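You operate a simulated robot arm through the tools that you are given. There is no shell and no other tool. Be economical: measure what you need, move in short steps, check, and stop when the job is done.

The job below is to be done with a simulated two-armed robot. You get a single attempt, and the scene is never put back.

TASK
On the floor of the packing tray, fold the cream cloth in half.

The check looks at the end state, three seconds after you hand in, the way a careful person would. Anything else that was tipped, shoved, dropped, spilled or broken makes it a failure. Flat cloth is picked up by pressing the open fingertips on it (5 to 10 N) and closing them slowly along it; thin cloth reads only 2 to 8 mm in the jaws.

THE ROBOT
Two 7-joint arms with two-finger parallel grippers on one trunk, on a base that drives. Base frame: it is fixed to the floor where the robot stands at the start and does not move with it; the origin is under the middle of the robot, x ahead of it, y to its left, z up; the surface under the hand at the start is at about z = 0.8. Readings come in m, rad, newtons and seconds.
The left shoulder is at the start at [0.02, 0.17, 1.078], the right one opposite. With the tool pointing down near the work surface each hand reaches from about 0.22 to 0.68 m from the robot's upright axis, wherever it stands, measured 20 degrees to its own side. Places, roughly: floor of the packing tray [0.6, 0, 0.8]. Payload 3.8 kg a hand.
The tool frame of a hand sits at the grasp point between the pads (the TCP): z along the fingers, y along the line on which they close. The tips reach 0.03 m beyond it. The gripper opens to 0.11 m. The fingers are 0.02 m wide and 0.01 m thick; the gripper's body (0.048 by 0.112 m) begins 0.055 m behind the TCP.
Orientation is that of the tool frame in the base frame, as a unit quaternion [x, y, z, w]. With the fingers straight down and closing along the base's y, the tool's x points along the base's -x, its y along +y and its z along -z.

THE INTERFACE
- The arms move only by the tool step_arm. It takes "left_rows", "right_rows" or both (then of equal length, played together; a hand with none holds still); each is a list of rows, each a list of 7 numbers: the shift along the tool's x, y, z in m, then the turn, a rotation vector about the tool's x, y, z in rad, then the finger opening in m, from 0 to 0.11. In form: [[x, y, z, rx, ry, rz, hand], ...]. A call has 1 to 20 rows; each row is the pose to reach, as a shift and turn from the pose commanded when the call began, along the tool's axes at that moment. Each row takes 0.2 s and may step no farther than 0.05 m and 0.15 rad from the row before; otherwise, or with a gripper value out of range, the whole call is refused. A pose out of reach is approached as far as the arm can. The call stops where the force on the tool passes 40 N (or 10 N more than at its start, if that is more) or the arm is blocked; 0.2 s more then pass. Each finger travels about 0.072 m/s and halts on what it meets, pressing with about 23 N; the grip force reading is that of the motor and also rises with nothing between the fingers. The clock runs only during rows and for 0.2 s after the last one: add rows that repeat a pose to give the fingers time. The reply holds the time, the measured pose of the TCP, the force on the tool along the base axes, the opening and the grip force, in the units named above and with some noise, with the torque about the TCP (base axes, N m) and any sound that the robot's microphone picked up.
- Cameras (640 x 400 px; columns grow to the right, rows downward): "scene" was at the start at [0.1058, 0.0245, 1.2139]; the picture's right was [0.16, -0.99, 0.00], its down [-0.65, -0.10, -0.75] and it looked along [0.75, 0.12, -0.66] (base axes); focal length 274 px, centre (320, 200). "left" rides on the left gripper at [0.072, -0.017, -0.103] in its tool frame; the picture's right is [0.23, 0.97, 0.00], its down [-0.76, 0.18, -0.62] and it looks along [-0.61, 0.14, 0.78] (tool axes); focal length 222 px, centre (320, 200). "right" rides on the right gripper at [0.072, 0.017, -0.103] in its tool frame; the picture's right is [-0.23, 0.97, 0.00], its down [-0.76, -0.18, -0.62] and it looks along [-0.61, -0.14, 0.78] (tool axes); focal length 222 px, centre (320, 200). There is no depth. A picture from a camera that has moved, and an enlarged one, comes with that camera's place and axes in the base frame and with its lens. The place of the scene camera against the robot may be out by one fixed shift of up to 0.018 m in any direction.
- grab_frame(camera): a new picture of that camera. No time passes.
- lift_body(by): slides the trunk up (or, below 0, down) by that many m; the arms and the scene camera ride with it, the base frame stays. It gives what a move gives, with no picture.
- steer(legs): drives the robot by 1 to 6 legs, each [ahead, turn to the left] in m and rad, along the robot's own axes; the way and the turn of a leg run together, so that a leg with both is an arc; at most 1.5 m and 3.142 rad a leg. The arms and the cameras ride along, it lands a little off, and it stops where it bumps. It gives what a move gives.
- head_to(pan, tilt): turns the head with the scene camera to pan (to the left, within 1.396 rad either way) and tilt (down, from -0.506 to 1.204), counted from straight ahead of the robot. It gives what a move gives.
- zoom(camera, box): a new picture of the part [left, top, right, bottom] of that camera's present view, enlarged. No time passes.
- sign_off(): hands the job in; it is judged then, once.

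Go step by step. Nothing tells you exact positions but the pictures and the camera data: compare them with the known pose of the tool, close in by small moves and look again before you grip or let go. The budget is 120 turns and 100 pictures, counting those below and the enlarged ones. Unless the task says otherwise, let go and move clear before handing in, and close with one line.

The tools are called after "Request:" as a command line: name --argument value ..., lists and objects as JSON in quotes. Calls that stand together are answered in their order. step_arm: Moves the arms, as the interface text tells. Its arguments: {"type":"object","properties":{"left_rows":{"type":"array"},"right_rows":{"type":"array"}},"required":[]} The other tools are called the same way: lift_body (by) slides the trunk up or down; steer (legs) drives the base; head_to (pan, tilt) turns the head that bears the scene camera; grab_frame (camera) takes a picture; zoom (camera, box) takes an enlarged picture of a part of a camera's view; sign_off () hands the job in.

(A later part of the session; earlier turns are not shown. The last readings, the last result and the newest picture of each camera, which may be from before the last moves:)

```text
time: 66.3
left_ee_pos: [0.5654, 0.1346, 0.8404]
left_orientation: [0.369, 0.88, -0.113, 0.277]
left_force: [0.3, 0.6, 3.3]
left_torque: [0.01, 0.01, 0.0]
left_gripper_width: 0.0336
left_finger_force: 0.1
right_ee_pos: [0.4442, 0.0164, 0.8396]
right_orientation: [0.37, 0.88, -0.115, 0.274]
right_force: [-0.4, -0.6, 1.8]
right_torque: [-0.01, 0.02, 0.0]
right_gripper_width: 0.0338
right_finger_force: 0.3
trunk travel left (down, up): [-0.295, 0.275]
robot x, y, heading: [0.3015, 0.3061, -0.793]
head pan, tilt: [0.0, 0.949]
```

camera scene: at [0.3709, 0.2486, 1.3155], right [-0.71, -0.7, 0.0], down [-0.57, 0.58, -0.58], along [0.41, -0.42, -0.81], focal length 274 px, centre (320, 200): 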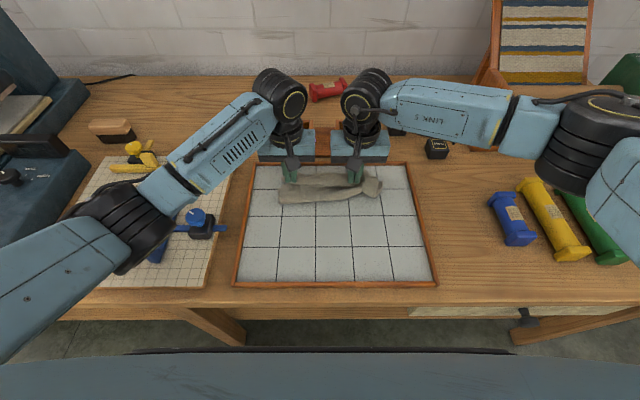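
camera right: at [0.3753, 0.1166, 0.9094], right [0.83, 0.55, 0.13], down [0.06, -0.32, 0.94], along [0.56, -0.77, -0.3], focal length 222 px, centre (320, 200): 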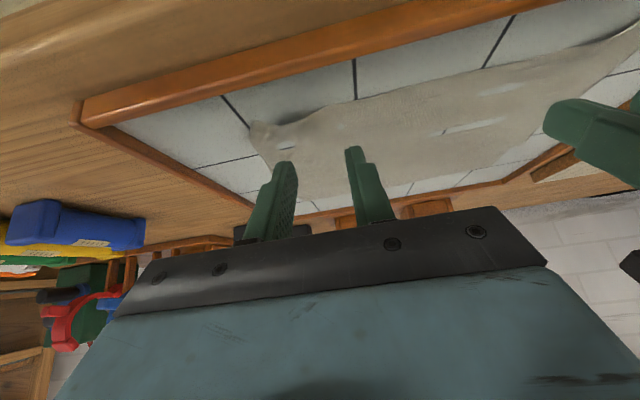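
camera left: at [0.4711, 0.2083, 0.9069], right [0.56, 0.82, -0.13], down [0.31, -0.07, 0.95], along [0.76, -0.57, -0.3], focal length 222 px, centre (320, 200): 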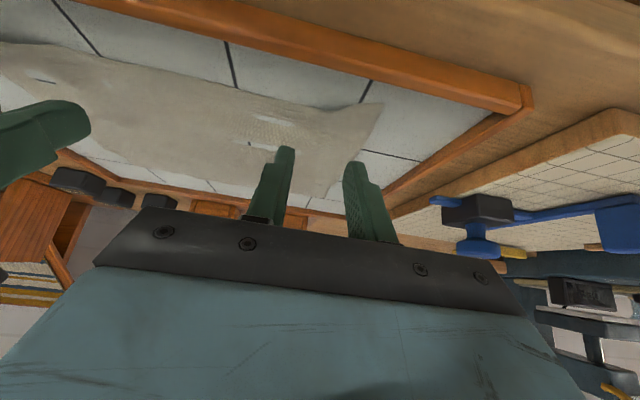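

Request:
step_arm --left_rows '[[0.0006, 0, 0.0008, 0, 0, 0, 0.034], [0.0006, 0, 0.0008, 0, 0, 0, 0.034]]' --right_rows '[[0.0007, 0, 0.001, 0, 0, 0, 0.034], [0.0007, 0, 0.001, 0, 0, 0, 0.034]]'

```text
time: 66.9
left_ee_pos: [0.5649, 0.1344, 0.8391]
left_orientation: [0.369, 0.879, -0.115, 0.278]
left_force: [2.5, 1.3, 12.4]
left_torque: [-0.1, -0.08, 0.02]
left_gripper_width: 0.0334
left_finger_force: 0.1
right_ee_pos: [0.4457, 0.0167, 0.8397]
right_orientation: [0.369, 0.88, -0.115, 0.276]
right_force: [-1.9, -1.4, 12.5]
right_torque: [-0.29, 0.16, -0.04]
right_gripper_width: 0.0346
right_finger_force: 0.8
trunk travel left (down, up): [-0.295, 0.275]
robot x, y, heading: [0.3054, 0.305, -0.793]
head pan, tilt: [0.0, 0.949]
```

Both at about 12 N. I'll level the right slightly and close slowly.

Request:
step_arm --left_rows '[[0, 0, 0, 0, 0, 0, 0.034], [0, 0, 0, 0, 0, 0, 0.032], [0, 0, 0, 0, 0, 0, 0.03], [0, 0, 0, 0, 0, 0, 0.028], [0, 0, 0, 0, 0, 0, 0.026], [0, 0, 0, 0, 0, 0, 0.024], [0, 0, 0, 0, 0, 0, 0.022], [0, 0, 0, 0, 0, 0, 0.02], [0, 0, 0, 0, 0, 0, 0.018]]' --right_rows '[[0, 0, 0.0001, 0.005, 0, 0, 0.034], [0, 0, 0.0001, 0.005, 0, 0, 0.032], [0, 0, 0.0001, 0.005, 0, 0, 0.03], [0, 0, 0.0001, 0.005, 0, 0, 0.028], [0, 0, 0.0001, 0.005, 0, 0, 0.026], [0, 0, 0.0001, 0.005, 0, 0, 0.024], [0, 0, 0.0001, 0.005, 0, 0, 0.022], [0, 0, 0.0001, 0.005, 0, 0, 0.02], [0, 0, 0.0001, 0.005, 0, 0, 0.018]]'

Request:
zoom --camera "left" --box '[220, 70, 420, 220]'

Request:
zoom --camera "right" --box '[220, 70, 420, 220]'

```text
time: 68.9
left_ee_pos: [0.5641, 0.1348, 0.8396]
left_orientation: [0.369, 0.879, -0.115, 0.278]
left_force: [-1.5, -1.8, 24.4]
left_torque: [-0.17, -0.19, -0.09]
left_gripper_width: 0.017
left_finger_force: 0.2
right_ee_pos: [0.4441, 0.0171, 0.8384]
right_orientation: [0.37, 0.88, -0.116, 0.273]
right_force: [2.4, 2.3, 23.8]
right_torque: [-0.21, -0.06, 0.0]
right_gripper_width: 0.0171
right_finger_force: 0.1
trunk travel left (down, up): [-0.295, 0.275]
robot x, y, heading: [0.2994, 0.3048, -0.797]
head pan, tilt: [0.0, 0.949]
```

```text
2.67 times, centred on (320, 145) of left
camera zoom: at [0.4701, 0.2082, 0.8827], right [0.56, 0.82, -0.13], down [0.31, -0.07, 0.95], along [0.76, -0.58, -0.29], focal length 592 px, centre (320, 347)
```

zoom: 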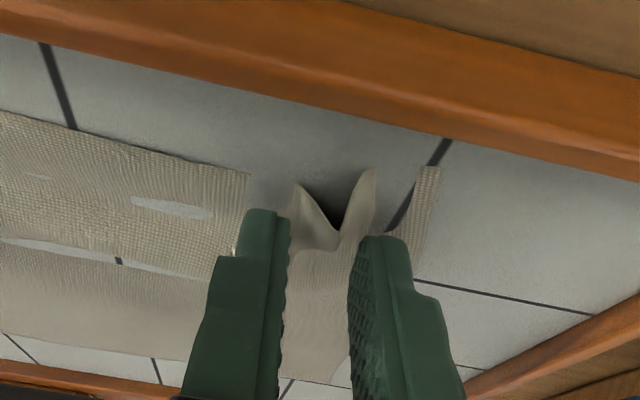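

```text
2.67 times, centred on (320, 145) of right
camera zoom: at [0.3731, 0.115, 0.884], right [0.83, 0.55, 0.13], down [0.06, -0.32, 0.95], along [0.56, -0.77, -0.3], focal length 592 px, centre (320, 347)
```

zoom: 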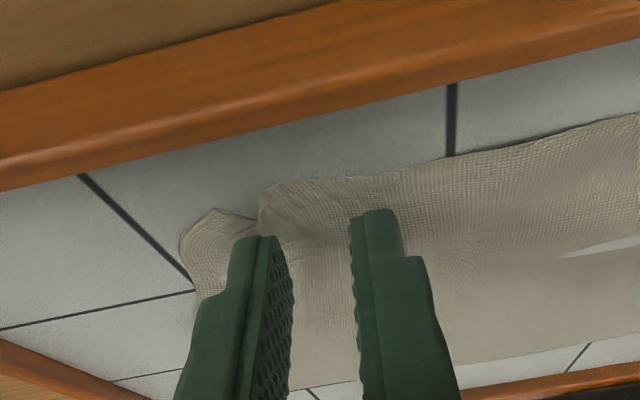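

Request:
step_arm --left_rows '[[0, 0, -0.0004, 0, 0, 0, 0.016], [0, 0, -0.0004, 0, 0, 0, 0.014], [0, 0, -0.0004, 0, 0, 0, 0.012], [0, 0, -0.0006, 0, 0, 0, 0.01], [0, 0, -0.0006, 0, 0, 0, 0.008], [0, 0, -0.0006, 0, 0, 0, 0.006], [0, 0, -0.0006, 0, 0, 0, 0.004], [0, 0, -0.0006, 0, 0, 0, 0.002], [0, 0, -0.0006, 0, 0, 0, 0], [0, 0, -0.0006, 0, 0, 0, 0]]' --right_rows '[[0, 0, 0.0002, 0, 0, 0, 0.016], [0, 0, 0.0002, 0, 0, 0, 0.014], [0, 0, 0.0002, 0, 0, 0, 0.012], [0, 0, 0.0002, 0, 0, 0, 0.01], [0, 0, 0.0002, 0, 0, 0, 0.008], [0, 0, 0, 0, 0, 0, 0.006], [0, 0, 0, 0, 0, 0, 0.004], [0, 0, 0, 0, 0, 0, 0.002], [0, 0, 0, 0, 0, 0, 0], [0, 0, 0, 0, 0, 0, 0]]'

```text
time: 71.1
left_ee_pos: [0.564, 0.1364, 0.84]
left_orientation: [0.37, 0.879, -0.115, 0.277]
left_force: [-2.7, -0.8, 11.0]
left_torque: [-0.08, -0.02, -0.02]
left_gripper_width: 0.0018
left_finger_force: 22.9
right_ee_pos: [0.4447, 0.0174, 0.8391]
right_orientation: [0.37, 0.88, -0.116, 0.275]
right_force: [-2.4, -1.8, 35.5]
right_torque: [-0.3, -0.15, -0.03]
right_gripper_width: 0.0
right_finger_force: 23.0
trunk travel left (down, up): [-0.295, 0.275]
robot x, y, heading: [0.3065, 0.3055, -0.797]
head pan, tilt: [0.0, 0.949]
```

Left is gripped (1.8 mm); the right slipped. I'll reopen the right wider and a bit further inward.

Request:
step_arm --right_rows '[[-0.0057, 0, -0.0083, 0, 0, 0, 0], [-0.0085, 0.004, -0.0124, 0, 0, 0, 0.015], [-0.0085, 0.008, -0.0124, 0, 0, 0, 0.03], [-0.0085, 0.008, -0.0124, 0, 0, 0, 0.044], [-0.0085, 0.008, -0.0124, 0, 0, 0, 0.044]]'

Request:
zoom --camera "right" --box '[200, 60, 440, 220]'

```text
time: 72.3
left_ee_pos: [0.5655, 0.135, 0.8403]
left_orientation: [0.369, 0.879, -0.114, 0.278]
left_force: [-2.0, 2.1, 17.4]
left_torque: [-0.05, -0.08, 0.03]
left_gripper_width: 0.0019
left_finger_force: 23.0
right_ee_pos: [0.4513, 0.0234, 0.8532]
right_orientation: [0.37, 0.88, -0.117, 0.273]
right_force: [0.7, -0.9, -0.5]
right_torque: [0.02, 0.0, 0.01]
right_gripper_width: 0.0442
right_finger_force: 0.1
trunk travel left (down, up): [-0.295, 0.275]
robot x, y, heading: [0.3045, 0.3003, -0.794]
head pan, tilt: [0.0, 0.949]
```

```text
2.50 times, centred on (320, 140) of right
camera zoom: at [0.3791, 0.1203, 0.898], right [0.83, 0.55, 0.13], down [0.07, -0.32, 0.95], along [0.56, -0.77, -0.3], focal length 555 px, centre (320, 350)
```

zoom: 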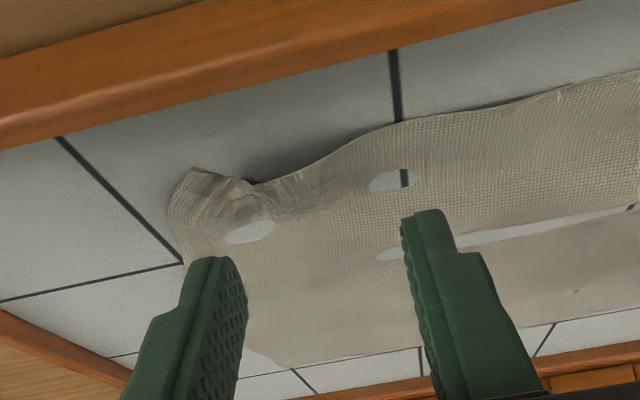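

Request:
step_arm --right_rows '[[0.005, 0, 0.0075, 0, 0, 0, 0.044], [0.0075, 0, 0.011, 0, 0, 0, 0.044], [0.008, 0, 0.0117, 0, 0, 0, 0.044], [0.008, 0, 0.0117, 0, 0, 0, 0.044]]'

```text
time: 73.3
left_ee_pos: [0.5647, 0.1344, 0.8396]
left_orientation: [0.37, 0.879, -0.114, 0.277]
left_force: [0.2, 0.6, 14.8]
left_torque: [-0.08, -0.11, 0.0]
left_gripper_width: 0.0021
left_finger_force: 22.5
right_ee_pos: [0.4505, 0.0224, 0.8405]
right_orientation: [0.369, 0.88, -0.117, 0.274]
right_force: [-2.9, 0.5, 8.6]
right_torque: [-0.12, 0.07, -0.03]
right_gripper_width: 0.0442
right_finger_force: 0.1
trunk travel left (down, up): [-0.295, 0.275]
robot x, y, heading: [0.3021, 0.307, -0.793]
head pan, tilt: [0.0, 0.949]
```

Request:
step_arm --right_rows '[[0.0002, 0, 0.0003, 0.003, 0, 0, 0.044], [0.0002, 0, 0.0003, 0.003, 0, 0, 0.042], [0.0002, 0, 0.0003, 0.003, 0, 0, 0.04], [0.0002, 0, 0.0003, 0.003, 0, 0, 0.038], [0.0002, 0, 0.0003, 0.003, 0, 0, 0.036], [0.0002, 0, 0.0003, 0.003, 0, 0, 0.034], [0.0002, 0, 0.0003, 0.003, 0, 0, 0.032], [0.0002, 0, 0.0003, 0.003, 0, 0, 0.03], [0.0002, 0, 0.0003, 0.003, 0, 0, 0.028], [0.0002, 0, 0.0003, 0.003, 0, 0, 0.026], [0.0002, 0, 0.0003, 0.003, 0, 0, 0.024], [0.0002, 0, 0.0003, 0.003, 0, 0, 0.022], [0.0002, 0, 0.0003, 0.003, 0, 0, 0.02], [0, 0, 0, 0.003, 0, 0, 0.017], [0, 0, 0, 0.003, 0, 0, 0.014], [0, 0, 0, 0.003, 0, 0, 0.011], [0, 0, 0, 0.003, 0, 0, 0.008], [0, 0, 0, 0.003, 0, 0, 0.004], [0, 0, 0, 0.003, 0, 0, 0], [0, 0, 0, 0.003, 0, 0, 0]]'

Request:
zoom --camera "right" --box '[200, 60, 440, 220]'

```text
time: 77.5
left_ee_pos: [0.5647, 0.1363, 0.8386]
left_orientation: [0.37, 0.879, -0.114, 0.278]
left_force: [-7.4, -5.0, 9.4]
left_torque: [-0.17, 0.1, -0.11]
left_gripper_width: 0.0022
left_finger_force: 23.2
right_ee_pos: [0.4486, 0.0229, 0.8395]
right_orientation: [0.371, 0.879, -0.119, 0.275]
right_force: [3.9, 3.7, 26.0]
right_torque: [0.0, -0.31, 0.05]
right_gripper_width: 0.0003
right_finger_force: 23.0
trunk travel left (down, up): [-0.295, 0.275]
robot x, y, heading: [0.3032, 0.3047, -0.795]
head pan, tilt: [0.0, 0.949]
```

```text
2.50 times, centred on (320, 140) of right
camera zoom: at [0.3793, 0.1204, 0.8843], right [0.83, 0.55, 0.13], down [0.06, -0.31, 0.95], along [0.56, -0.78, -0.3], focal length 555 px, centre (320, 350)
```

zoom: 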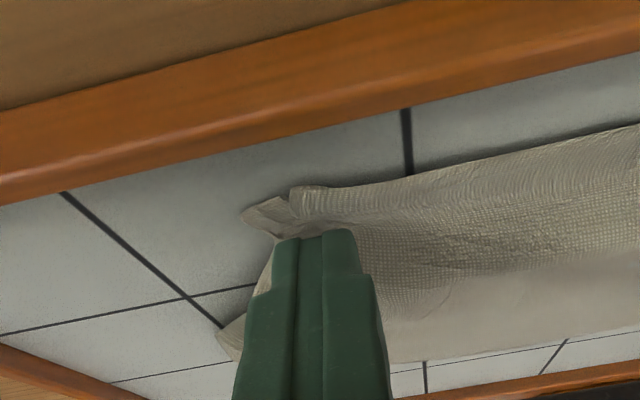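

The right did not catch. I'll spread the cloth back out by opening while pressed and moving outward, then lift and look.

Request:
step_arm --right_rows '[[0, 0, -0.0008, 0, 0, 0, 0.004], [0, -0.003, -0.0008, 0, 0, 0, 0.01], [0, -0.006, -0.0008, 0, 0, 0, 0.016], [0, -0.01, -0.0008, 0, 0, 0, 0.022], [0, -0.014, -0.0008, 0, 0, 0, 0.028], [0, -0.018, -0.0008, 0, 0, 0, 0.034], [0, -0.022, -0.0008, 0, 0, 0, 0.04], [-0.0085, -0.022, -0.0124, 0, 0, 0, 0.044], [-0.0125, -0.014, -0.017, 0.004, 0, 0, 0.044], [-0.0145, -0.006, -0.014, 0.004, 0, 0, 0.044], [-0.0145, -0.004, -0.014, 0.004, 0, 0, 0.044]]'

Request:
zoom --camera "right" --box '[200, 60, 440, 220]'

```text
time: 79.9
left_ee_pos: [0.5657, 0.1347, 0.84]
left_orientation: [0.37, 0.879, -0.114, 0.278]
left_force: [-1.0, 3.0, 15.2]
left_torque: [0.02, -0.09, 0.05]
left_gripper_width: 0.002
left_finger_force: 23.7
right_ee_pos: [0.4504, 0.0167, 0.8591]
right_orientation: [0.372, 0.879, -0.121, 0.272]
right_force: [0.1, 0.8, 1.1]
right_torque: [0.0, -0.01, -0.03]
right_gripper_width: 0.0439
right_finger_force: 0.2
trunk travel left (down, up): [-0.295, 0.275]
robot x, y, heading: [0.3047, 0.3072, -0.791]
head pan, tilt: [0.0, 0.949]
```

```text
2.50 times, centred on (320, 140) of right
camera zoom: at [0.3797, 0.1149, 0.9042], right [0.83, 0.54, 0.12], down [0.07, -0.31, 0.95], along [0.55, -0.78, -0.3], focal length 555 px, centre (320, 350)
```

zoom: 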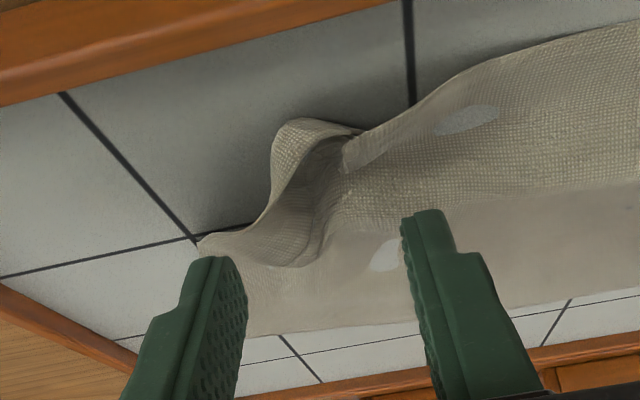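

A natural upright ridge stands between the fingers at the D corner. I'll advance 8 mm, lower onto it and close.

Request:
step_arm --right_rows '[[-0.0066, 0, 0.0045, 0, 0, 0, 0.044], [-0.0009, 0, 0.0128, 0, 0, 0, 0.044], [0.0028, 0, 0.0182, 0, 0, 0, 0.044], [0.004, 0, 0.0199, 0, 0, 0, 0.044], [0.0044, 0, 0.0205, 0, 0, 0, 0.041], [0.0044, 0, 0.0205, 0, 0, 0, 0.038], [0.0044, 0, 0.0205, 0, 0, 0, 0.035], [0.0044, 0, 0.0205, 0, 0, 0, 0.032], [0.0044, 0, 0.0205, 0, 0, 0, 0.029], [0.0044, 0, 0.0205, 0, 0, 0, 0.026], [0.0044, 0, 0.0205, 0, 0, 0, 0.023], [0.0044, 0, 0.0205, 0, 0, 0, 0.02], [0.0044, 0, 0.0205, 0, 0, 0, 0.017], [0.0044, 0, 0.0205, 0, 0, 0, 0.014], [0.0044, 0, 0.0205, 0, 0, 0, 0.011], [0.0044, 0, 0.0205, 0, 0, 0, 0.008], [0.0044, 0, 0.0205, 0, 0, 0, 0.004], [0.0044, 0, 0.0205, 0, 0, 0, 0], [0.0044, 0, 0.0205, 0, 0, 0, 0]]'

Request:
zoom --camera "right" --box '[200, 60, 440, 220]'

```text
time: 83.9
left_ee_pos: [0.5644, 0.1343, 0.8398]
left_orientation: [0.37, 0.879, -0.115, 0.277]
left_force: [-1.4, 0.4, 15.2]
left_torque: [-0.06, -0.05, -0.09]
left_gripper_width: 0.0021
left_finger_force: 23.3
right_ee_pos: [0.4555, 0.0123, 0.8404]
right_orientation: [0.371, 0.88, -0.119, 0.272]
right_force: [4.4, 3.2, -0.1]
right_torque: [0.04, -0.09, 0.01]
right_gripper_width: 0.0019
right_finger_force: 22.8
trunk travel left (down, up): [-0.295, 0.275]
robot x, y, heading: [0.3044, 0.3055, -0.795]
head pan, tilt: [0.0, 0.949]
```

```text
2.50 times, centred on (320, 140) of right
camera zoom: at [0.3852, 0.1091, 0.8846], right [0.83, 0.55, 0.12], down [0.07, -0.31, 0.95], along [0.55, -0.78, -0.3], focal length 555 px, centre (320, 350)
```

zoom: 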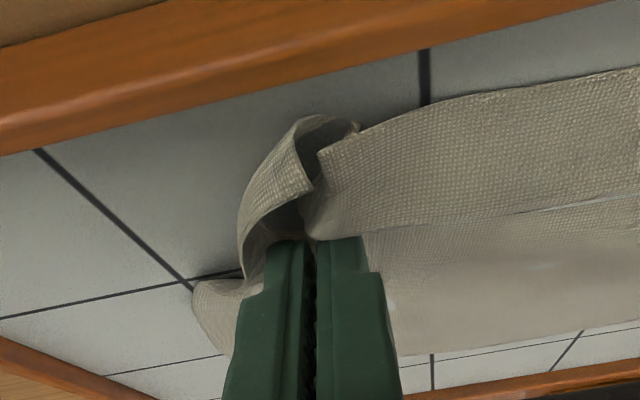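

Both hands hold now, with fingers pitched back. I'll lift along the first half of the arc while rolling the hands forward.

Request:
step_arm --left_rows '[[-0.0159, -0.001, -0.014, 0, 0.13, 0, 0], [-0.0353, -0.001, -0.0236, 0, 0.26, 0, 0], [-0.057, -0.001, -0.0281, 0, 0.39, 0, 0], [-0.0799, -0.001, -0.0271, 0, 0.52, 0, 0], [-0.1024, -0.001, -0.0207, 0, 0.65, 0, 0], [-0.1231, -0.001, -0.0091, 0, 0.78, 0, 0], [-0.1231, -0.001, -0.0091, 0, 0.78, 0, 0]]' --right_rows '[[-0.0145, 0.003, -0.0125, 0, 0.13, 0, 0], [-0.0323, 0.003, -0.0212, 0, 0.26, 0, 0], [-0.0522, 0.003, -0.0251, 0, 0.39, 0, 0], [-0.073, 0.003, -0.024, 0, 0.52, 0, 0], [-0.0935, 0.003, -0.0181, 0, 0.65, 0, 0], [-0.1123, 0.003, -0.0076, 0, 0.78, 0, 0], [-0.1123, 0.003, -0.0076, 0, 0.78, 0, 0]]'

Request:
zoom --camera "scene" --box '[220, 150, 450, 294]'

Request:
grab_frame --camera "left"

```text
time: 85.5
left_ee_pos: [0.6322, 0.0657, 0.9168]
left_orientation: [0.385, 0.919, 0.035, -0.08]
left_force: [-1.1, -1.6, 0.9]
left_torque: [-0.07, 0.04, 0.01]
left_gripper_width: 0.002
left_finger_force: 23.1
right_ee_pos: [0.5197, -0.0485, 0.9092]
right_orientation: [0.388, 0.918, 0.03, -0.083]
right_force: [1.5, 0.5, 0.0]
right_torque: [-0.01, -0.01, -0.01]
right_gripper_width: 0.0018
right_finger_force: 22.8
trunk travel left (down, up): [-0.295, 0.275]
robot x, y, heading: [0.3042, 0.3065, -0.792]
head pan, tilt: [0.0, 0.949]
```

```text
2.78 times, centred on (335, 222) of scene
camera zoom: at [0.3704, 0.249, 1.3156], right [-0.71, -0.7, 0.0], down [-0.57, 0.58, -0.58], along [0.41, -0.42, -0.81], focal length 761 px, centre (278, 139)
```

zoom: 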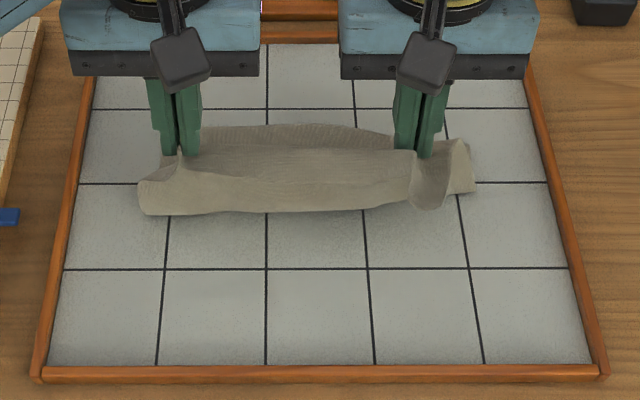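

```text
32 pictures are left
camera left: at [0.5823, 0.0928, 1.0311], right [0.54, 0.84, 0.04], down [0.73, -0.49, 0.48], along [0.43, -0.23, -0.87], focal length 222 px, centre (320, 200)
```

left: 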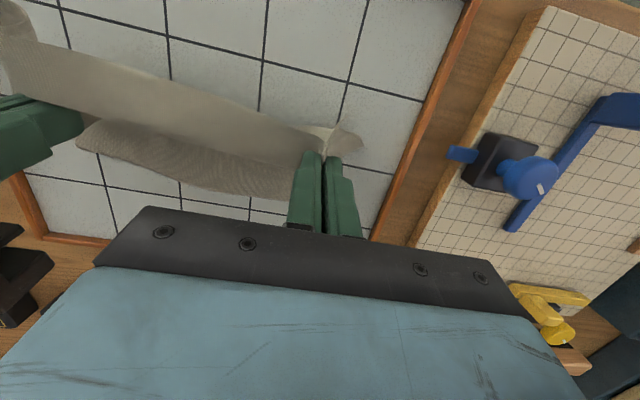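

This time the fold looks proper: the raised sheet faces me, its edge is on top, and the far layer is visible beyond it. Continuing the second half with more roll.

Request:
step_arm --left_rows '[[-0.0235, -0.001, -0.0004, 0, 0.13, 0, 0], [-0.046, -0.002, 0.006, 0, 0.26, 0, 0], [-0.0657, -0.003, 0.0184, 0, 0.39, 0, 0], [-0.0807, -0.004, 0.0358, 0, 0.52, 0, 0], [-0.0899, -0.005, 0.0567, 0, 0.65, 0, 0], [-0.0899, -0.005, 0.0567, 0, 0.65, 0, 0]]' --right_rows '[[-0.0204, -0.001, -0.0002, 0, 0.13, 0, 0], [-0.04, -0.002, 0.0057, 0, 0.26, 0, 0], [-0.0571, -0.003, 0.0171, 0, 0.39, 0, 0], [-0.0705, -0.004, 0.0328, 0, 0.52, 0, 0], [-0.0788, -0.005, 0.0516, 0, 0.65, 0, 0], [-0.0788, -0.005, 0.0516, 0, 0.65, 0, 0]]'

Request:
zoom --camera "scene" --box '[220, 150, 450, 294]'

Request:
zoom --camera "left" --box '[0, 0, 420, 240]'

```text
time: 86.9
left_ee_pos: [0.6629, 0.0382, 0.864]
left_orientation: [0.354, 0.846, 0.156, -0.368]
left_force: [-7.1, -8.3, 0.9]
left_torque: [-0.14, 0.22, 0.21]
left_gripper_width: 0.0022
left_finger_force: 22.7
left hand out of reach, approached as far as the arm can: row 4, 5, 6
right_ee_pos: [0.5516, -0.083, 0.8606]
right_orientation: [0.357, 0.843, 0.154, -0.372]
right_force: [6.6, 6.8, -2.1]
right_torque: [-0.02, -0.07, -0.19]
right_gripper_width: 0.0016
right_finger_force: 23.2
right hand out of reach, approached as far as the arm can: row 5, 6
trunk travel left (down, up): [-0.295, 0.275]
robot x, y, heading: [0.3032, 0.3031, -0.793]
head pan, tilt: [0.0, 0.949]
```

```text
2.78 times, centred on (335, 222) of scene
camera zoom: at [0.3701, 0.2479, 1.3156], right [-0.71, -0.7, 0.0], down [-0.57, 0.58, -0.58], along [0.41, -0.41, -0.81], focal length 761 px, centre (278, 139)
```

zoom: 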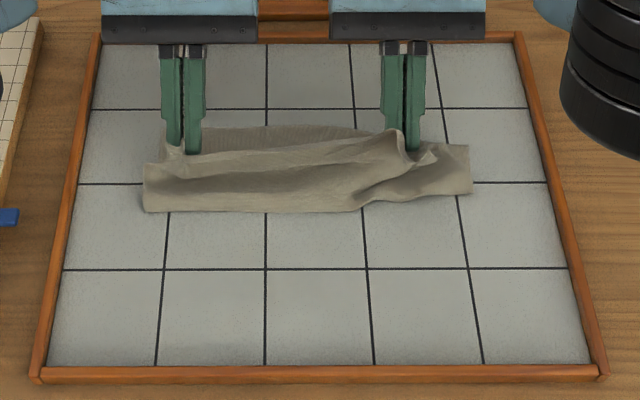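

```text
1.52 times, centred on (210, 120) of left
camera zoom: at [0.6708, 0.0084, 0.9874], right [0.59, 0.79, 0.17], down [0.81, -0.57, -0.13], along [-0.01, 0.22, -0.98], focal length 338 px, centre (488, 322)
```

zoom: 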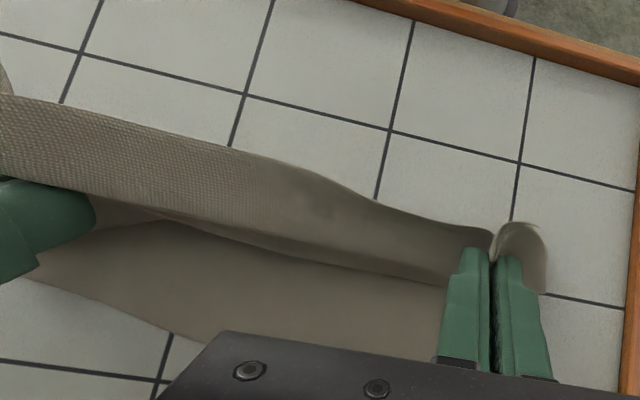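

The full roll is out of reach this far out. I'll roll back a little to see where the hands settle.

Request:
step_arm --left_rows '[[0, -0.002, 0, 0, -0.12, 0, 0], [0, -0.004, 0, 0, -0.24, 0, 0], [0, -0.004, 0, 0, -0.24, 0, 0]]' --right_rows '[[0, 0.002, 0, 0, -0.12, 0, 0], [0, 0.003, 0, 0, -0.24, 0, 0], [0, 0.003, 0, 0, -0.24, 0, 0]]'

```text
time: 87.7
left_ee_pos: [0.6629, 0.0364, 0.8632]
left_orientation: [0.369, 0.884, 0.113, -0.264]
left_force: [-2.0, -2.1, 1.0]
left_torque: [-0.03, 0.09, 0.03]
left_gripper_width: 0.0019
left_finger_force: 22.8
right_ee_pos: [0.5505, -0.0814, 0.8597]
right_orientation: [0.375, 0.881, 0.108, -0.268]
right_force: [2.6, 2.2, -0.2]
right_torque: [0.02, -0.04, -0.01]
right_gripper_width: 0.0016
right_finger_force: 22.9
trunk travel left (down, up): [-0.295, 0.275]
robot x, y, heading: [0.3031, 0.3088, -0.796]
head pan, tilt: [0.0, 0.949]
```

Request:
step_arm --left_rows '[[-0.0142, 0, -0.0093, 0, -0.06, 0, 0], [-0.0284, 0, -0.0186, 0, -0.12, 0, 0], [-0.0336, 0, -0.0107, 0, -0.18, 0, 0], [-0.0387, 0, -0.0029, 0, -0.18, 0, 0], [-0.0387, 0, -0.0029, 0, -0.18, 0, 0]]' --right_rows '[[-0.0092, 0, -0.006, 0, -0.06, 0, 0], [-0.0188, 0, -0.0123, 0, -0.12, 0, 0], [-0.0232, 0, -0.0056, 0, -0.18, 0, 0], [-0.0276, 0, 0.0011, 0, -0.18, 0, 0], [-0.0276, 0, 0.0011, 0, -0.18, 0, 0]]'

Request:
zoom --camera "scene" --box '[250, 150, 410, 250]'

Request:
zoom --camera "left" --box '[0, 0, 420, 240]'

```text
time: 88.9
left_ee_pos: [0.6846, 0.0114, 0.8445]
left_orientation: [0.378, 0.904, 0.079, -0.183]
left_force: [-3.1, -2.4, 1.5]
left_torque: [-0.05, 0.08, 0.04]
left_gripper_width: 0.0016
left_finger_force: 23.2
right_ee_pos: [0.5665, -0.0978, 0.8436]
right_orientation: [0.383, 0.901, 0.076, -0.188]
right_force: [3.7, 3.6, 0.9]
right_torque: [0.04, -0.08, -0.08]
right_gripper_width: 0.0017
right_finger_force: 23.2
trunk travel left (down, up): [-0.295, 0.275]
robot x, y, heading: [0.3025, 0.3039, -0.794]
head pan, tilt: [0.0, 0.949]
```

```text
4.00 times, centred on (330, 200) of scene
camera zoom: at [0.3707, 0.2487, 1.3156], right [-0.71, -0.7, 0.0], down [-0.57, 0.58, -0.58], along [0.41, -0.42, -0.81], focal length 1096 px, centre (280, 200)
```

zoom: 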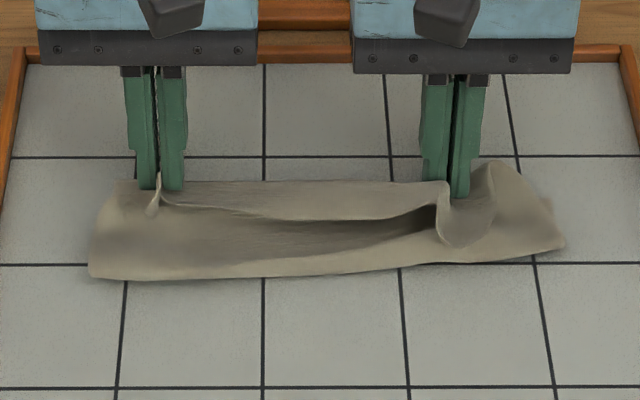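

```text
1.52 times, centred on (210, 120) of left
camera zoom: at [0.6554, 0.0193, 0.9682], right [0.55, 0.83, 0.09], down [0.79, -0.55, 0.28], along [0.28, -0.08, -0.96], focal length 338 px, centre (488, 322)
```

zoom: 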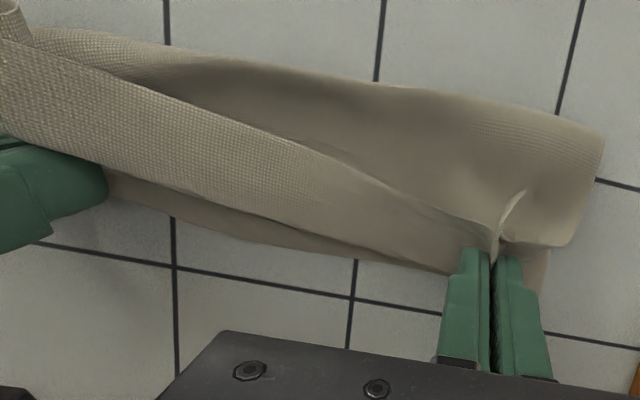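

The material budget works out: the fold sits near the middle, with the loop still puffy and a 2–3 cm margin strip turned back. I'll spread and release here, back off upward, and then flip the strip forward with closed fingers.

Request:
step_arm --left_rows '[[-0.0006, 0, 0.0014, 0, 0, 0, 0.0], [-0.0008, 0, 0.0018, 0, 0, 0, 0.005], [-0.0008, 0.001, 0.0018, 0, 0, 0, 0.01], [-0.0008, 0.003, 0.0018, 0, 0, 0, 0.016], [-0.0008, 0.006, 0.0018, 0, 0, 0, 0.022], [-0.0008, 0.009, 0.0018, 0, 0, 0, 0.028], [-0.0008, 0.011, 0.0018, 0, 0, 0, 0.034], [-0.0008, 0.012, 0.0018, 0, 0, 0, 0.038], [-0.0185, 0.01, -0.004, 0, 0, 0, 0.038], [-0.037, 0.01, -0.02, 0, 0, 0, 0.038], [-0.04, 0.01, -0.05, 0, 0, 0, 0.038], [-0.03, 0.04, -0.08, 0, -0.13, 0, 0.038], [0.0, 0.07, -0.1, 0, -0.26, 0, 0.03], [0.03, 0.1, -0.1, 0, -0.39, 0, 0.01], [0.05, 0.13, -0.1, 0, -0.39, 0, 0.0]]' --right_rows '[[-0.0006, 0, 0.0014, 0, 0, 0, 0.0], [-0.0008, 0, 0.0018, 0, 0, 0, 0.005], [-0.0008, -0.001, 0.0018, 0, 0, 0, 0.01], [-0.0008, -0.003, 0.0018, 0, 0, 0, 0.016], [-0.0008, -0.006, 0.0018, 0, 0, 0, 0.022], [-0.0008, -0.009, 0.0018, 0, 0, 0, 0.028], [-0.0008, -0.011, 0.0018, 0, 0, 0, 0.034], [-0.0008, -0.012, 0.0018, 0, 0, 0, 0.038], [-0.0185, -0.01, -0.004, 0, 0, 0, 0.038], [-0.037, -0.01, -0.02, 0, 0, 0, 0.038], [-0.04, -0.01, -0.05, 0, 0, 0, 0.038], [-0.03, -0.04, -0.08, 0, -0.13, 0, 0.038], [0.0, -0.07, -0.1, 0, -0.26, 0, 0.03], [0.03, -0.1, -0.1, 0, -0.39, 0, 0.01], [0.05, -0.13, -0.1, 0, -0.39, 0, 0.0]]'

Request:
zoom --camera "scene" --box '[250, 150, 410, 250]'

```text
time: 92.1
left_ee_pos: [0.7732, 0.1079, 0.9577]
left_orientation: [0.386, 0.922, 0.006, -0.004]
left_force: [0.7, 0.6, -0.1]
left_torque: [-0.03, 0.0, 0.0]
left_gripper_width: 0.0
left_finger_force: 22.7
left hand out of reach, approached as far as the arm can: row 11
right_ee_pos: [0.4706, -0.1838, 0.9561]
right_orientation: [0.39, 0.921, -0.001, -0.008]
right_force: [-0.1, -0.5, -0.1]
right_torque: [-0.01, 0.01, 0.01]
right_gripper_width: 0.0002
right_finger_force: 22.8
trunk travel left (down, up): [-0.295, 0.275]
robot x, y, heading: [0.301, 0.3051, -0.794]
head pan, tilt: [0.0, 0.949]
```

```text
4.00 times, centred on (330, 200) of scene
camera zoom: at [0.3707, 0.2491, 1.3155], right [-0.71, -0.7, 0.0], down [-0.57, 0.58, -0.58], along [0.41, -0.42, -0.81], focal length 1096 px, centre (280, 200)
```

zoom: 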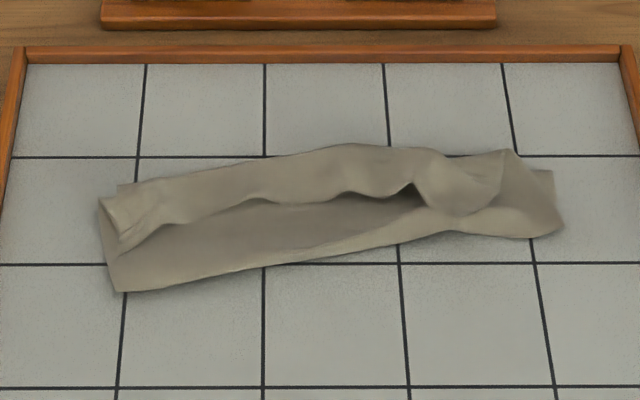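

The margin is turned back like a cuff along the whole length. Next I'll re-grip that cuff close to its edge, lift it so the top sheet is taut, and let go from the air so it springs flat. Hovering over the cuff first.

Request:
step_arm --left_rows '[[0.002, -0.03, 0, 0, 0, 0, 0.012], [0.004, -0.06, 0.0, 0, 0, 0, 0.025], [0.008, -0.09, 0.01, 0, 0, 0, 0.04], [0.01, -0.12, 0.03, 0, 0, 0, 0.044], [0.01, -0.127, 0.06, 0, 0, 0, 0.044], [0.01, -0.127, 0.0927, 0, 0, 0, 0.044], [0.01, -0.127, 0.0927, 0, 0, 0, 0.044]]' --right_rows '[[0.002, 0.04, 0, 0, 0, 0, 0.012], [0.004, 0.08, 0.0, 0, 0, 0, 0.025], [0.006, 0.12, 0.01, 0, 0, 0, 0.04], [0.0065, 0.15, 0.03, 0, 0, 0, 0.044], [0.0065, 0.158, 0.06, 0, 0, 0, 0.044], [0.0065, 0.158, 0.091, 0, 0, 0, 0.044], [0.0065, 0.158, 0.091, 0, 0, 0, 0.044]]'

Request:
zoom --camera "scene" --box '[250, 150, 410, 250]'

```text
time: 93.7
left_ee_pos: [0.6754, 0.0273, 0.8634]
left_orientation: [0.387, 0.922, 0.005, -0.005]
left_force: [0.2, 0.8, -0.2]
left_torque: [0.0, -0.02, 0.0]
left_gripper_width: 0.0442
left_finger_force: 0.0
right_ee_pos: [0.5774, -0.067, 0.8647]
right_orientation: [0.389, 0.921, 0.0, -0.01]
right_force: [-1.0, 0.2, 0.7]
right_torque: [-0.01, -0.02, 0.0]
right_gripper_width: 0.0441
right_finger_force: 0.1
trunk travel left (down, up): [-0.295, 0.275]
robot x, y, heading: [0.3024, 0.3049, -0.792]
head pan, tilt: [0.0, 0.949]
```

```text
4.00 times, centred on (330, 200) of scene
camera zoom: at [0.3709, 0.2486, 1.3155], right [-0.71, -0.7, 0.0], down [-0.57, 0.58, -0.58], along [0.41, -0.42, -0.81], focal length 1096 px, centre (280, 200)
```

zoom: 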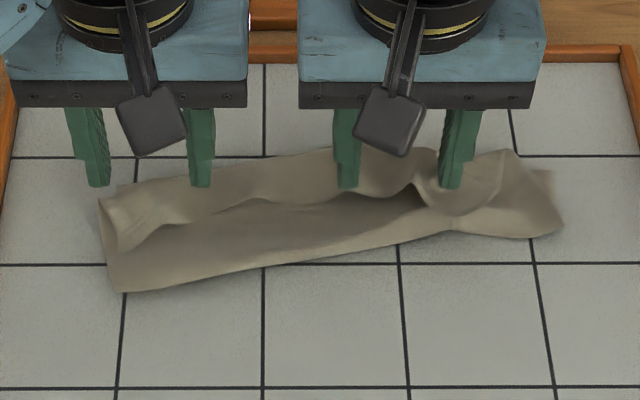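

Request:
step_arm --left_rows '[[0, -0.006, 0.0, 0, 0, 0, 0.042], [0, -0.012, 0.005, 0, 0, 0, 0.042], [0, -0.012, 0.015, 0, 0, 0, 0.042], [0, -0.012, 0.021, 0, 0, 0, 0.042], [0, -0.012, 0.0225, 0, 0, 0, 0.042]]' --right_rows '[[-0.005, -0.004, 0.0, 0, 0, 0, 0.042], [-0.01, -0.008, 0.005, 0, 0, 0, 0.042], [-0.01, -0.008, 0.015, 0, 0, 0, 0.042], [-0.01, -0.008, 0.021, 0, 0, 0, 0.042], [-0.01, -0.008, 0.023, 0, 0, 0, 0.042]]'

Request:
zoom --camera "scene" --box '[250, 150, 410, 250]'

```text
time: 94.9
left_ee_pos: [0.6676, 0.02, 0.8415]
left_orientation: [0.386, 0.922, 0.005, -0.006]
left_force: [-0.2, -0.8, 0.6]
left_torque: [0.01, -0.02, -0.03]
left_gripper_width: 0.0421
left_finger_force: 0.0
right_ee_pos: [0.5784, -0.0796, 0.8414]
right_orientation: [0.39, 0.921, -0.001, -0.009]
right_force: [-0.6, 0.0, 3.0]
right_torque: [-0.07, -0.01, -0.01]
right_gripper_width: 0.0419
right_finger_force: 0.3
trunk travel left (down, up): [-0.295, 0.275]
robot x, y, heading: [0.3044, 0.3029, -0.796]
head pan, tilt: [0.0, 0.949]
```

```text
4.00 times, centred on (330, 200) of scene
camera zoom: at [0.3708, 0.2487, 1.3156], right [-0.71, -0.7, 0.0], down [-0.57, 0.58, -0.58], along [0.41, -0.42, -0.81], focal length 1096 px, centre (280, 200)
```

zoom: 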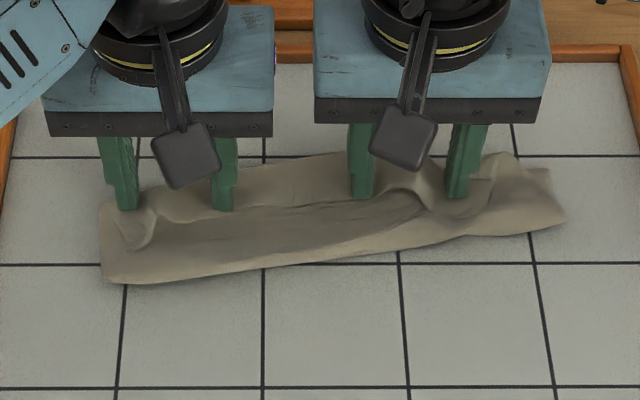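

Request:
step_arm --left_rows '[[0, 0, 0.001, 0, 0, 0, 0.042], [0, 0, 0.001, 0, 0, 0, 0.039], [0, 0, 0.001, 0, 0, 0, 0.036], [0, 0, 0.001, 0, 0, 0, 0.033], [0, 0, 0.001, 0, 0, 0, 0.03], [0, 0, 0.001, 0, 0, 0, 0.027], [0, 0, 0.001, 0, 0, 0, 0.024], [0, 0, 0.001, 0, 0, 0, 0.021], [0, 0, 0.001, 0, 0, 0, 0.018], [0, 0, 0.0005, 0, 0, 0, 0.015], [0, 0, 0, 0, 0, 0, 0.012], [0, 0, 0, 0, 0, 0, 0.009], [0, 0, 0, 0, 0, 0, 0.006], [0, 0, 0, 0, 0, 0, 0.003], [0, 0, 0, 0, 0, 0, 0], [0, 0, 0, 0, 0, 0, 0]]' --right_rows '[[0, 0, 0, 0, 0, 0, 0.042], [0, 0, 0, 0, 0, 0, 0.039], [0, 0, 0, 0, 0, 0, 0.036], [0, 0, 0, 0, 0, 0, 0.033], [0, 0, 0, 0, 0, 0, 0.03], [0, 0, 0, 0, 0, 0, 0.027], [0, 0, 0, 0, 0, 0, 0.024], [0, 0, 0, 0, 0, 0, 0.021], [0, 0, 0, 0, 0, 0, 0.018], [0, 0, 0, 0, 0, 0, 0.015], [0, 0, 0, 0, 0, 0, 0.012], [0, 0, 0, 0, 0, 0, 0.009], [0, 0, 0, 0, 0, 0, 0.006], [0, 0, 0, 0, 0, 0, 0.003], [0, 0, 0, 0, 0, 0, 0], [0, 0, 0, 0, 0, 0, 0]]'

```text
time: 98.3
left_ee_pos: [0.6666, 0.0181, 0.8418]
left_orientation: [0.387, 0.922, 0.004, -0.004]
left_force: [-0.4, 0.1, 0.7]
left_torque: [-0.03, 0.04, 0.0]
left_gripper_width: 0.0021
left_finger_force: 23.0
right_ee_pos: [0.5775, -0.08, 0.8418]
right_orientation: [0.39, 0.921, -0.001, -0.01]
right_force: [-0.5, -0.2, 3.9]
right_torque: [-0.07, 0.04, -0.01]
right_gripper_width: 0.0121
right_finger_force: 23.3
trunk travel left (down, up): [-0.295, 0.275]
robot x, y, heading: [0.303, 0.3044, -0.793]
head pan, tilt: [0.0, 0.949]
```

The left has a clean pinch; the right grabbed a bunch (12 mm). I'll lift both a little to see what it holds.

Request:
step_arm --left_rows '[[0, 0, -0.01, 0, 0, 0, 0], [0.003, 0, -0.025, 0, 0, 0, 0], [0.006, 0, -0.04, 0, 0, 0, 0], [0.01, 0, -0.055, 0, 0, 0, 0], [0.01, 0, -0.055, 0, 0, 0, 0]]' --right_rows '[[0, 0, -0.01, 0, 0, 0, 0], [0.003, 0, -0.025, 0, 0, 0, 0], [0.006, 0, -0.04, 0, 0, 0, 0], [0.01, 0, -0.055, 0, 0, 0, 0], [0.01, 0, -0.055, 0, 0, 0, 0]]'

Request:
zoom --camera "scene" --box '[250, 150, 410, 250]'

Request:
grab_frame --camera "right"

```text
time: 99.5
left_ee_pos: [0.6595, 0.023, 0.896]
left_orientation: [0.387, 0.922, 0.005, -0.005]
left_force: [0.0, 0.1, 0.2]
left_torque: [-0.04, -0.03, -0.01]
left_gripper_width: 0.0021
left_finger_force: 22.8
right_ee_pos: [0.5721, -0.0719, 0.897]
right_orientation: [0.389, 0.921, 0.0, -0.01]
right_force: [0.2, 0.7, 0.6]
right_torque: [-0.01, 0.01, -0.02]
right_gripper_width: 0.012
right_finger_force: 22.7
trunk travel left (down, up): [-0.295, 0.275]
robot x, y, heading: [0.3048, 0.3016, -0.797]
head pan, tilt: [0.0, 0.949]
```

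```text
4.00 times, centred on (330, 200) of scene
camera zoom: at [0.3708, 0.2484, 1.3155], right [-0.71, -0.7, 0.0], down [-0.57, 0.58, -0.58], along [0.41, -0.42, -0.81], focal length 1096 px, centre (280, 200)
```

zoom: 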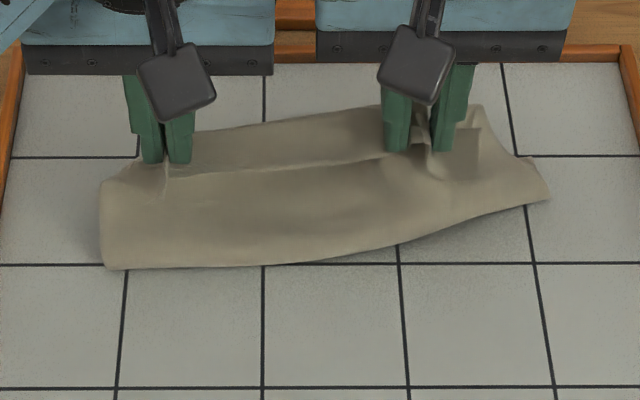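

```text
23 pictures are left
camera right: at [0.5354, -0.0092, 1.002], right [0.86, 0.51, -0.01], down [0.41, -0.67, 0.61], along [0.31, -0.53, -0.79], focal length 222 px, centre (320, 200)
```

right: 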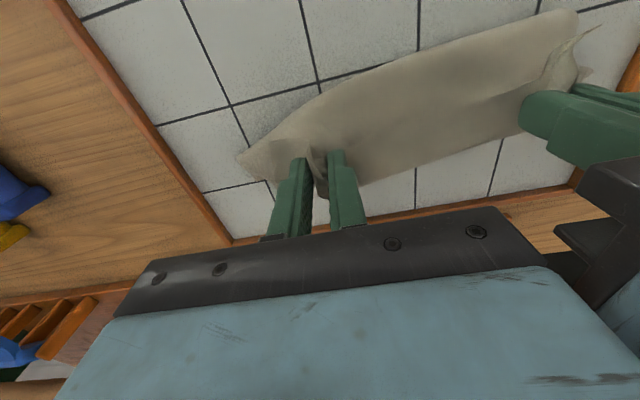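

The right holds several plies, so this fold is not clean. I'll let the right go in the air and use the left's clean pinch to pull the near edge back toward me for another reset.

Request:
step_arm --left_rows '[[0, 0, 0, 0, 0, 0, 0], [0, 0, 0, 0, 0, 0, 0], [0, 0, 0, 0, 0, 0, 0], [0.015, 0.001, 0, 0, 0, 0, 0], [0.03, 0.002, 0.003, 0, 0, 0, 0], [0.045, 0.003, 0.008, 0, 0, 0, 0], [0.06, 0.004, 0.014, 0, 0, 0, 0], [0.075, 0.005, 0.02, 0, 0, 0, 0], [0.09, 0.006, 0.028, 0, 0, 0, 0], [0.105, 0.007, 0.036, 0, 0, 0, 0], [0.12, 0.008, 0.045, 0, 0, 0, 0], [0.132, 0.009, 0.052, 0, 0, 0, 0], [0.14, 0.01, 0.054, 0, 0, 0, 0], [0.14, 0.01, 0.054, 0, 0, 0, 0]]' --right_rows '[[0, 0, 0, 0, 0, 0, 0.05], [0, 0, 0, 0, 0, 0, 0.06], [0, 0, -0.03, 0, 0, 0, 0.06], [0, 0, -0.06, 0, 0, 0, 0.06], [0, -0.04, -0.08, 0, 0, 0, 0.06], [0, -0.08, -0.08, 0, 0, 0, 0.06], [0, -0.12, -0.08, 0, 0, 0, 0.06], [0, -0.15, -0.08, 0, 0, 0, 0.06], [0, -0.15, -0.08, 0, 0, 0, 0.05], [0, -0.15, -0.08, 0, 0, 0, 0.044], [0, -0.15, -0.08, 0, 0, 0, 0.044], [0, -0.15, -0.08, 0, 0, 0, 0.044], [0, -0.15, -0.08, 0, 0, 0, 0.044], [0, -0.15, -0.08, 0, 0, 0, 0.044]]'

Request:
zoom --camera "scene" --box '[220, 150, 450, 294]'

```text
time: 102.5
left_ee_pos: [0.5674, 0.1322, 0.8442]
left_orientation: [0.387, 0.922, 0.004, -0.005]
left_force: [0.2, 1.0, 0.1]
left_torque: [-0.01, -0.01, 0.01]
left_gripper_width: 0.002
left_finger_force: 22.6
right_ee_pos: [0.4675, -0.1782, 0.977]
right_orientation: [0.39, 0.921, -0.001, -0.01]
right_force: [0.2, 0.1, 0.1]
right_torque: [0.05, -0.05, -0.01]
right_gripper_width: 0.0441
right_finger_force: 0.1
trunk travel left (down, up): [-0.295, 0.275]
robot x, y, heading: [0.3, 0.3061, -0.791]
head pan, tilt: [0.0, 0.949]
```

```text
2.78 times, centred on (335, 222) of scene
camera zoom: at [0.3709, 0.2485, 1.3155], right [-0.71, -0.7, 0.0], down [-0.57, 0.58, -0.58], along [0.41, -0.42, -0.81], focal length 761 px, centre (278, 139)
```

zoom: 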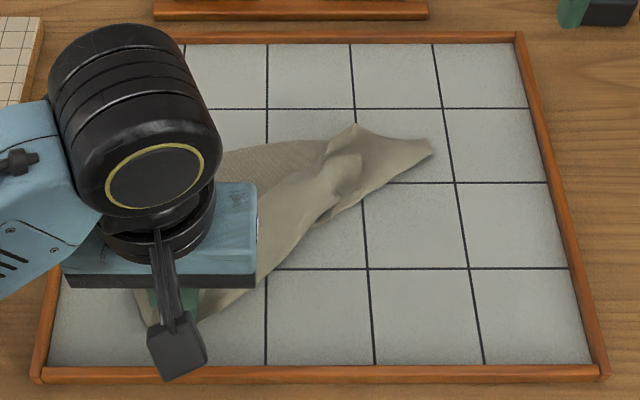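

Request:
zoom --camera "scene" --box '[310, 185, 390, 235]'

```text
8.00 times, centred on (350, 210) of scene
camera zoom: at [0.3709, 0.2485, 1.3155], right [-0.71, -0.7, 0.0], down [-0.57, 0.58, -0.58], along [0.41, -0.42, -0.81], focal length 2191 px, centre (80, 120)
```

zoom: 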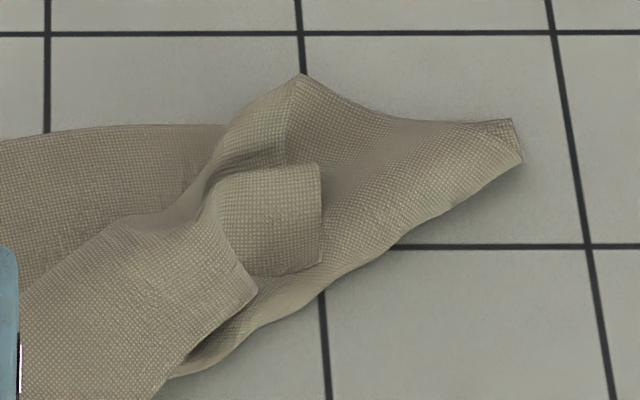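

Corner D is a small flap lying folded on top of the right half. I'll pinch that flap lightly with the right hand and draw it back toward me and outward.

Request:
step_arm --right_rows '[[0.01, 0.04, 0, 0, 0, 0, 0.035], [0.02, 0.08, 0.0, 0, 0, 0, 0.03], [0.03, 0.12, 0.01, 0, 0, 0, 0.025], [0.04, 0.155, 0.03, 0, 0, 0, 0.02], [0.0423, 0.1755, 0.06, 0, 0, 0, 0.02], [0.0423, 0.1755, 0.1, 0, 0, 0, 0.02], [0.0423, 0.1755, 0.122, 0, 0, 0, 0.02], [0.0423, 0.1755, 0.1275, 0, 0, 0, 0.02], [0.0423, 0.1755, 0.1305, 0, 0, 0, 0.02]]'

Request:
zoom --camera "right" --box '[220, 80, 440, 220]'

```text
time: 104.5
left_ee_pos: [0.5697, 0.1339, 0.8437]
left_orientation: [0.387, 0.922, 0.004, -0.005]
left_force: [0.0, -0.5, 0.1]
left_torque: [0.0, 0.02, 0.05]
left_gripper_width: 0.0018
left_finger_force: 23.3
right_ee_pos: [0.561, -0.0246, 0.846]
right_orientation: [0.39, 0.921, -0.001, -0.009]
right_force: [-0.1, -0.4, 1.2]
right_torque: [0.01, -0.02, -0.01]
right_gripper_width: 0.0199
right_finger_force: 0.0
trunk travel left (down, up): [-0.295, 0.275]
robot x, y, heading: [0.3062, 0.3067, -0.792]
head pan, tilt: [0.0, 0.949]
```

```text
2.86 times, centred on (330, 150) of right
camera zoom: at [0.5231, 0.0392, 0.9515], right [0.86, 0.51, -0.01], down [0.41, -0.67, 0.61], along [0.31, -0.53, -0.79], focal length 635 px, centre (291, 343)
```

zoom: 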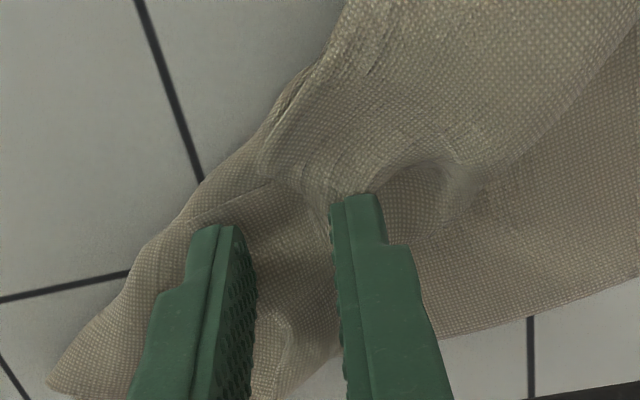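

Request:
step_arm --right_rows '[[0, 0, 0.002, 0, 0, 0, 0.022], [0, 0, 0.0035, 0, 0, 0, 0.022], [0, 0, 0.0035, 0, 0, 0, 0.02], [0, 0, 0.0035, 0, 0, 0, 0.018], [0, 0, 0.0035, 0, 0, 0, 0.016], [0, 0, 0.0035, 0, 0, 0, 0.014], [0, 0, 0.0035, 0, 0, 0, 0.012], [0, 0, 0.0035, 0, 0, 0, 0.01], [0, 0, 0.0035, 0, 0, 0, 0.008], [0, 0, 0.0035, 0, 0, 0, 0.006], [0, 0, 0.0035, 0, 0, 0, 0.004], [0, 0, 0.0035, 0, 0, 0, 0.002], [0, 0, 0.0035, 0, 0, 0, 0], [0, 0, 0.0035, 0, 0, 0, 0]]'

```text
time: 107.5
left_ee_pos: [0.5685, 0.1328, 0.8447]
left_orientation: [0.387, 0.922, 0.004, -0.005]
left_force: [0.6, 0.1, 0.1]
left_torque: [0.0, -0.02, 0.02]
left_gripper_width: 0.0019
left_finger_force: 23.0
right_ee_pos: [0.5596, -0.0238, 0.8426]
right_orientation: [0.39, 0.921, -0.001, -0.01]
right_force: [0.5, 0.2, -0.7]
right_torque: [0.0, -0.01, 0.05]
right_gripper_width: 0.0012
right_finger_force: 22.9
trunk travel left (down, up): [-0.295, 0.275]
robot x, y, heading: [0.3055, 0.3024, -0.795]
head pan, tilt: [0.0, 0.949]
```

It caught a thin ply (1.2 mm). Lifting and drawing it near and outward.

Request:
step_arm --right_rows '[[0, 0, -0.015, 0, 0, 0, 0], [0, 0, -0.03, 0, 0, 0, 0], [0.01, -0.005, -0.04, 0, 0, 0, 0], [0.025, -0.012, -0.04, 0, 0, 0, 0], [0.04, -0.02, -0.038, 0, 0, 0, 0], [0.055, -0.028, -0.034, 0, 0, 0, 0], [0.07, -0.036, -0.028, 0, 0, 0, 0], [0.083, -0.044, -0.02, 0, 0, 0, 0], [0.093, -0.05, -0.01, 0, 0, 0, 0], [0.1, -0.055, -0.003, 0, 0, 0, 0], [0.1, -0.055, -0.003, 0, 0, 0, 0]]'

Request:
zoom --camera "scene" --box '[220, 150, 450, 294]'

```text
time: 109.9
left_ee_pos: [0.5668, 0.1312, 0.8436]
left_orientation: [0.387, 0.922, 0.002, -0.005]
left_force: [-13.0, -13.0, 0.5]
left_torque: [-0.4, 0.4, 0.2]
left_gripper_width: 0.0022
left_finger_force: 23.1
right_ee_pos: [0.4518, 0.0098, 0.848]
right_orientation: [0.388, 0.921, 0.0, -0.008]
right_force: [13.4, 12.8, -0.7]
right_torque: [0.36, -0.4, -0.23]
right_gripper_width: 0.0017
right_finger_force: 22.4
trunk travel left (down, up): [-0.295, 0.275]
robot x, y, heading: [0.3058, 0.3075, -0.79]
head pan, tilt: [0.0, 0.949]
```

```text
2.78 times, centred on (335, 222) of scene
camera zoom: at [0.3709, 0.2485, 1.3155], right [-0.71, -0.7, 0.0], down [-0.57, 0.58, -0.58], along [0.41, -0.42, -0.81], focal length 761 px, centre (278, 139)
```

zoom: 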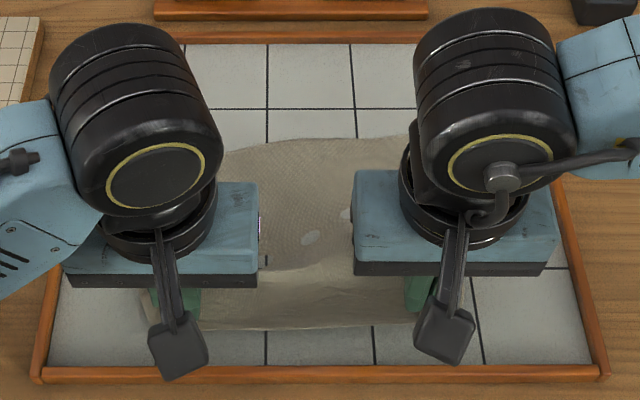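

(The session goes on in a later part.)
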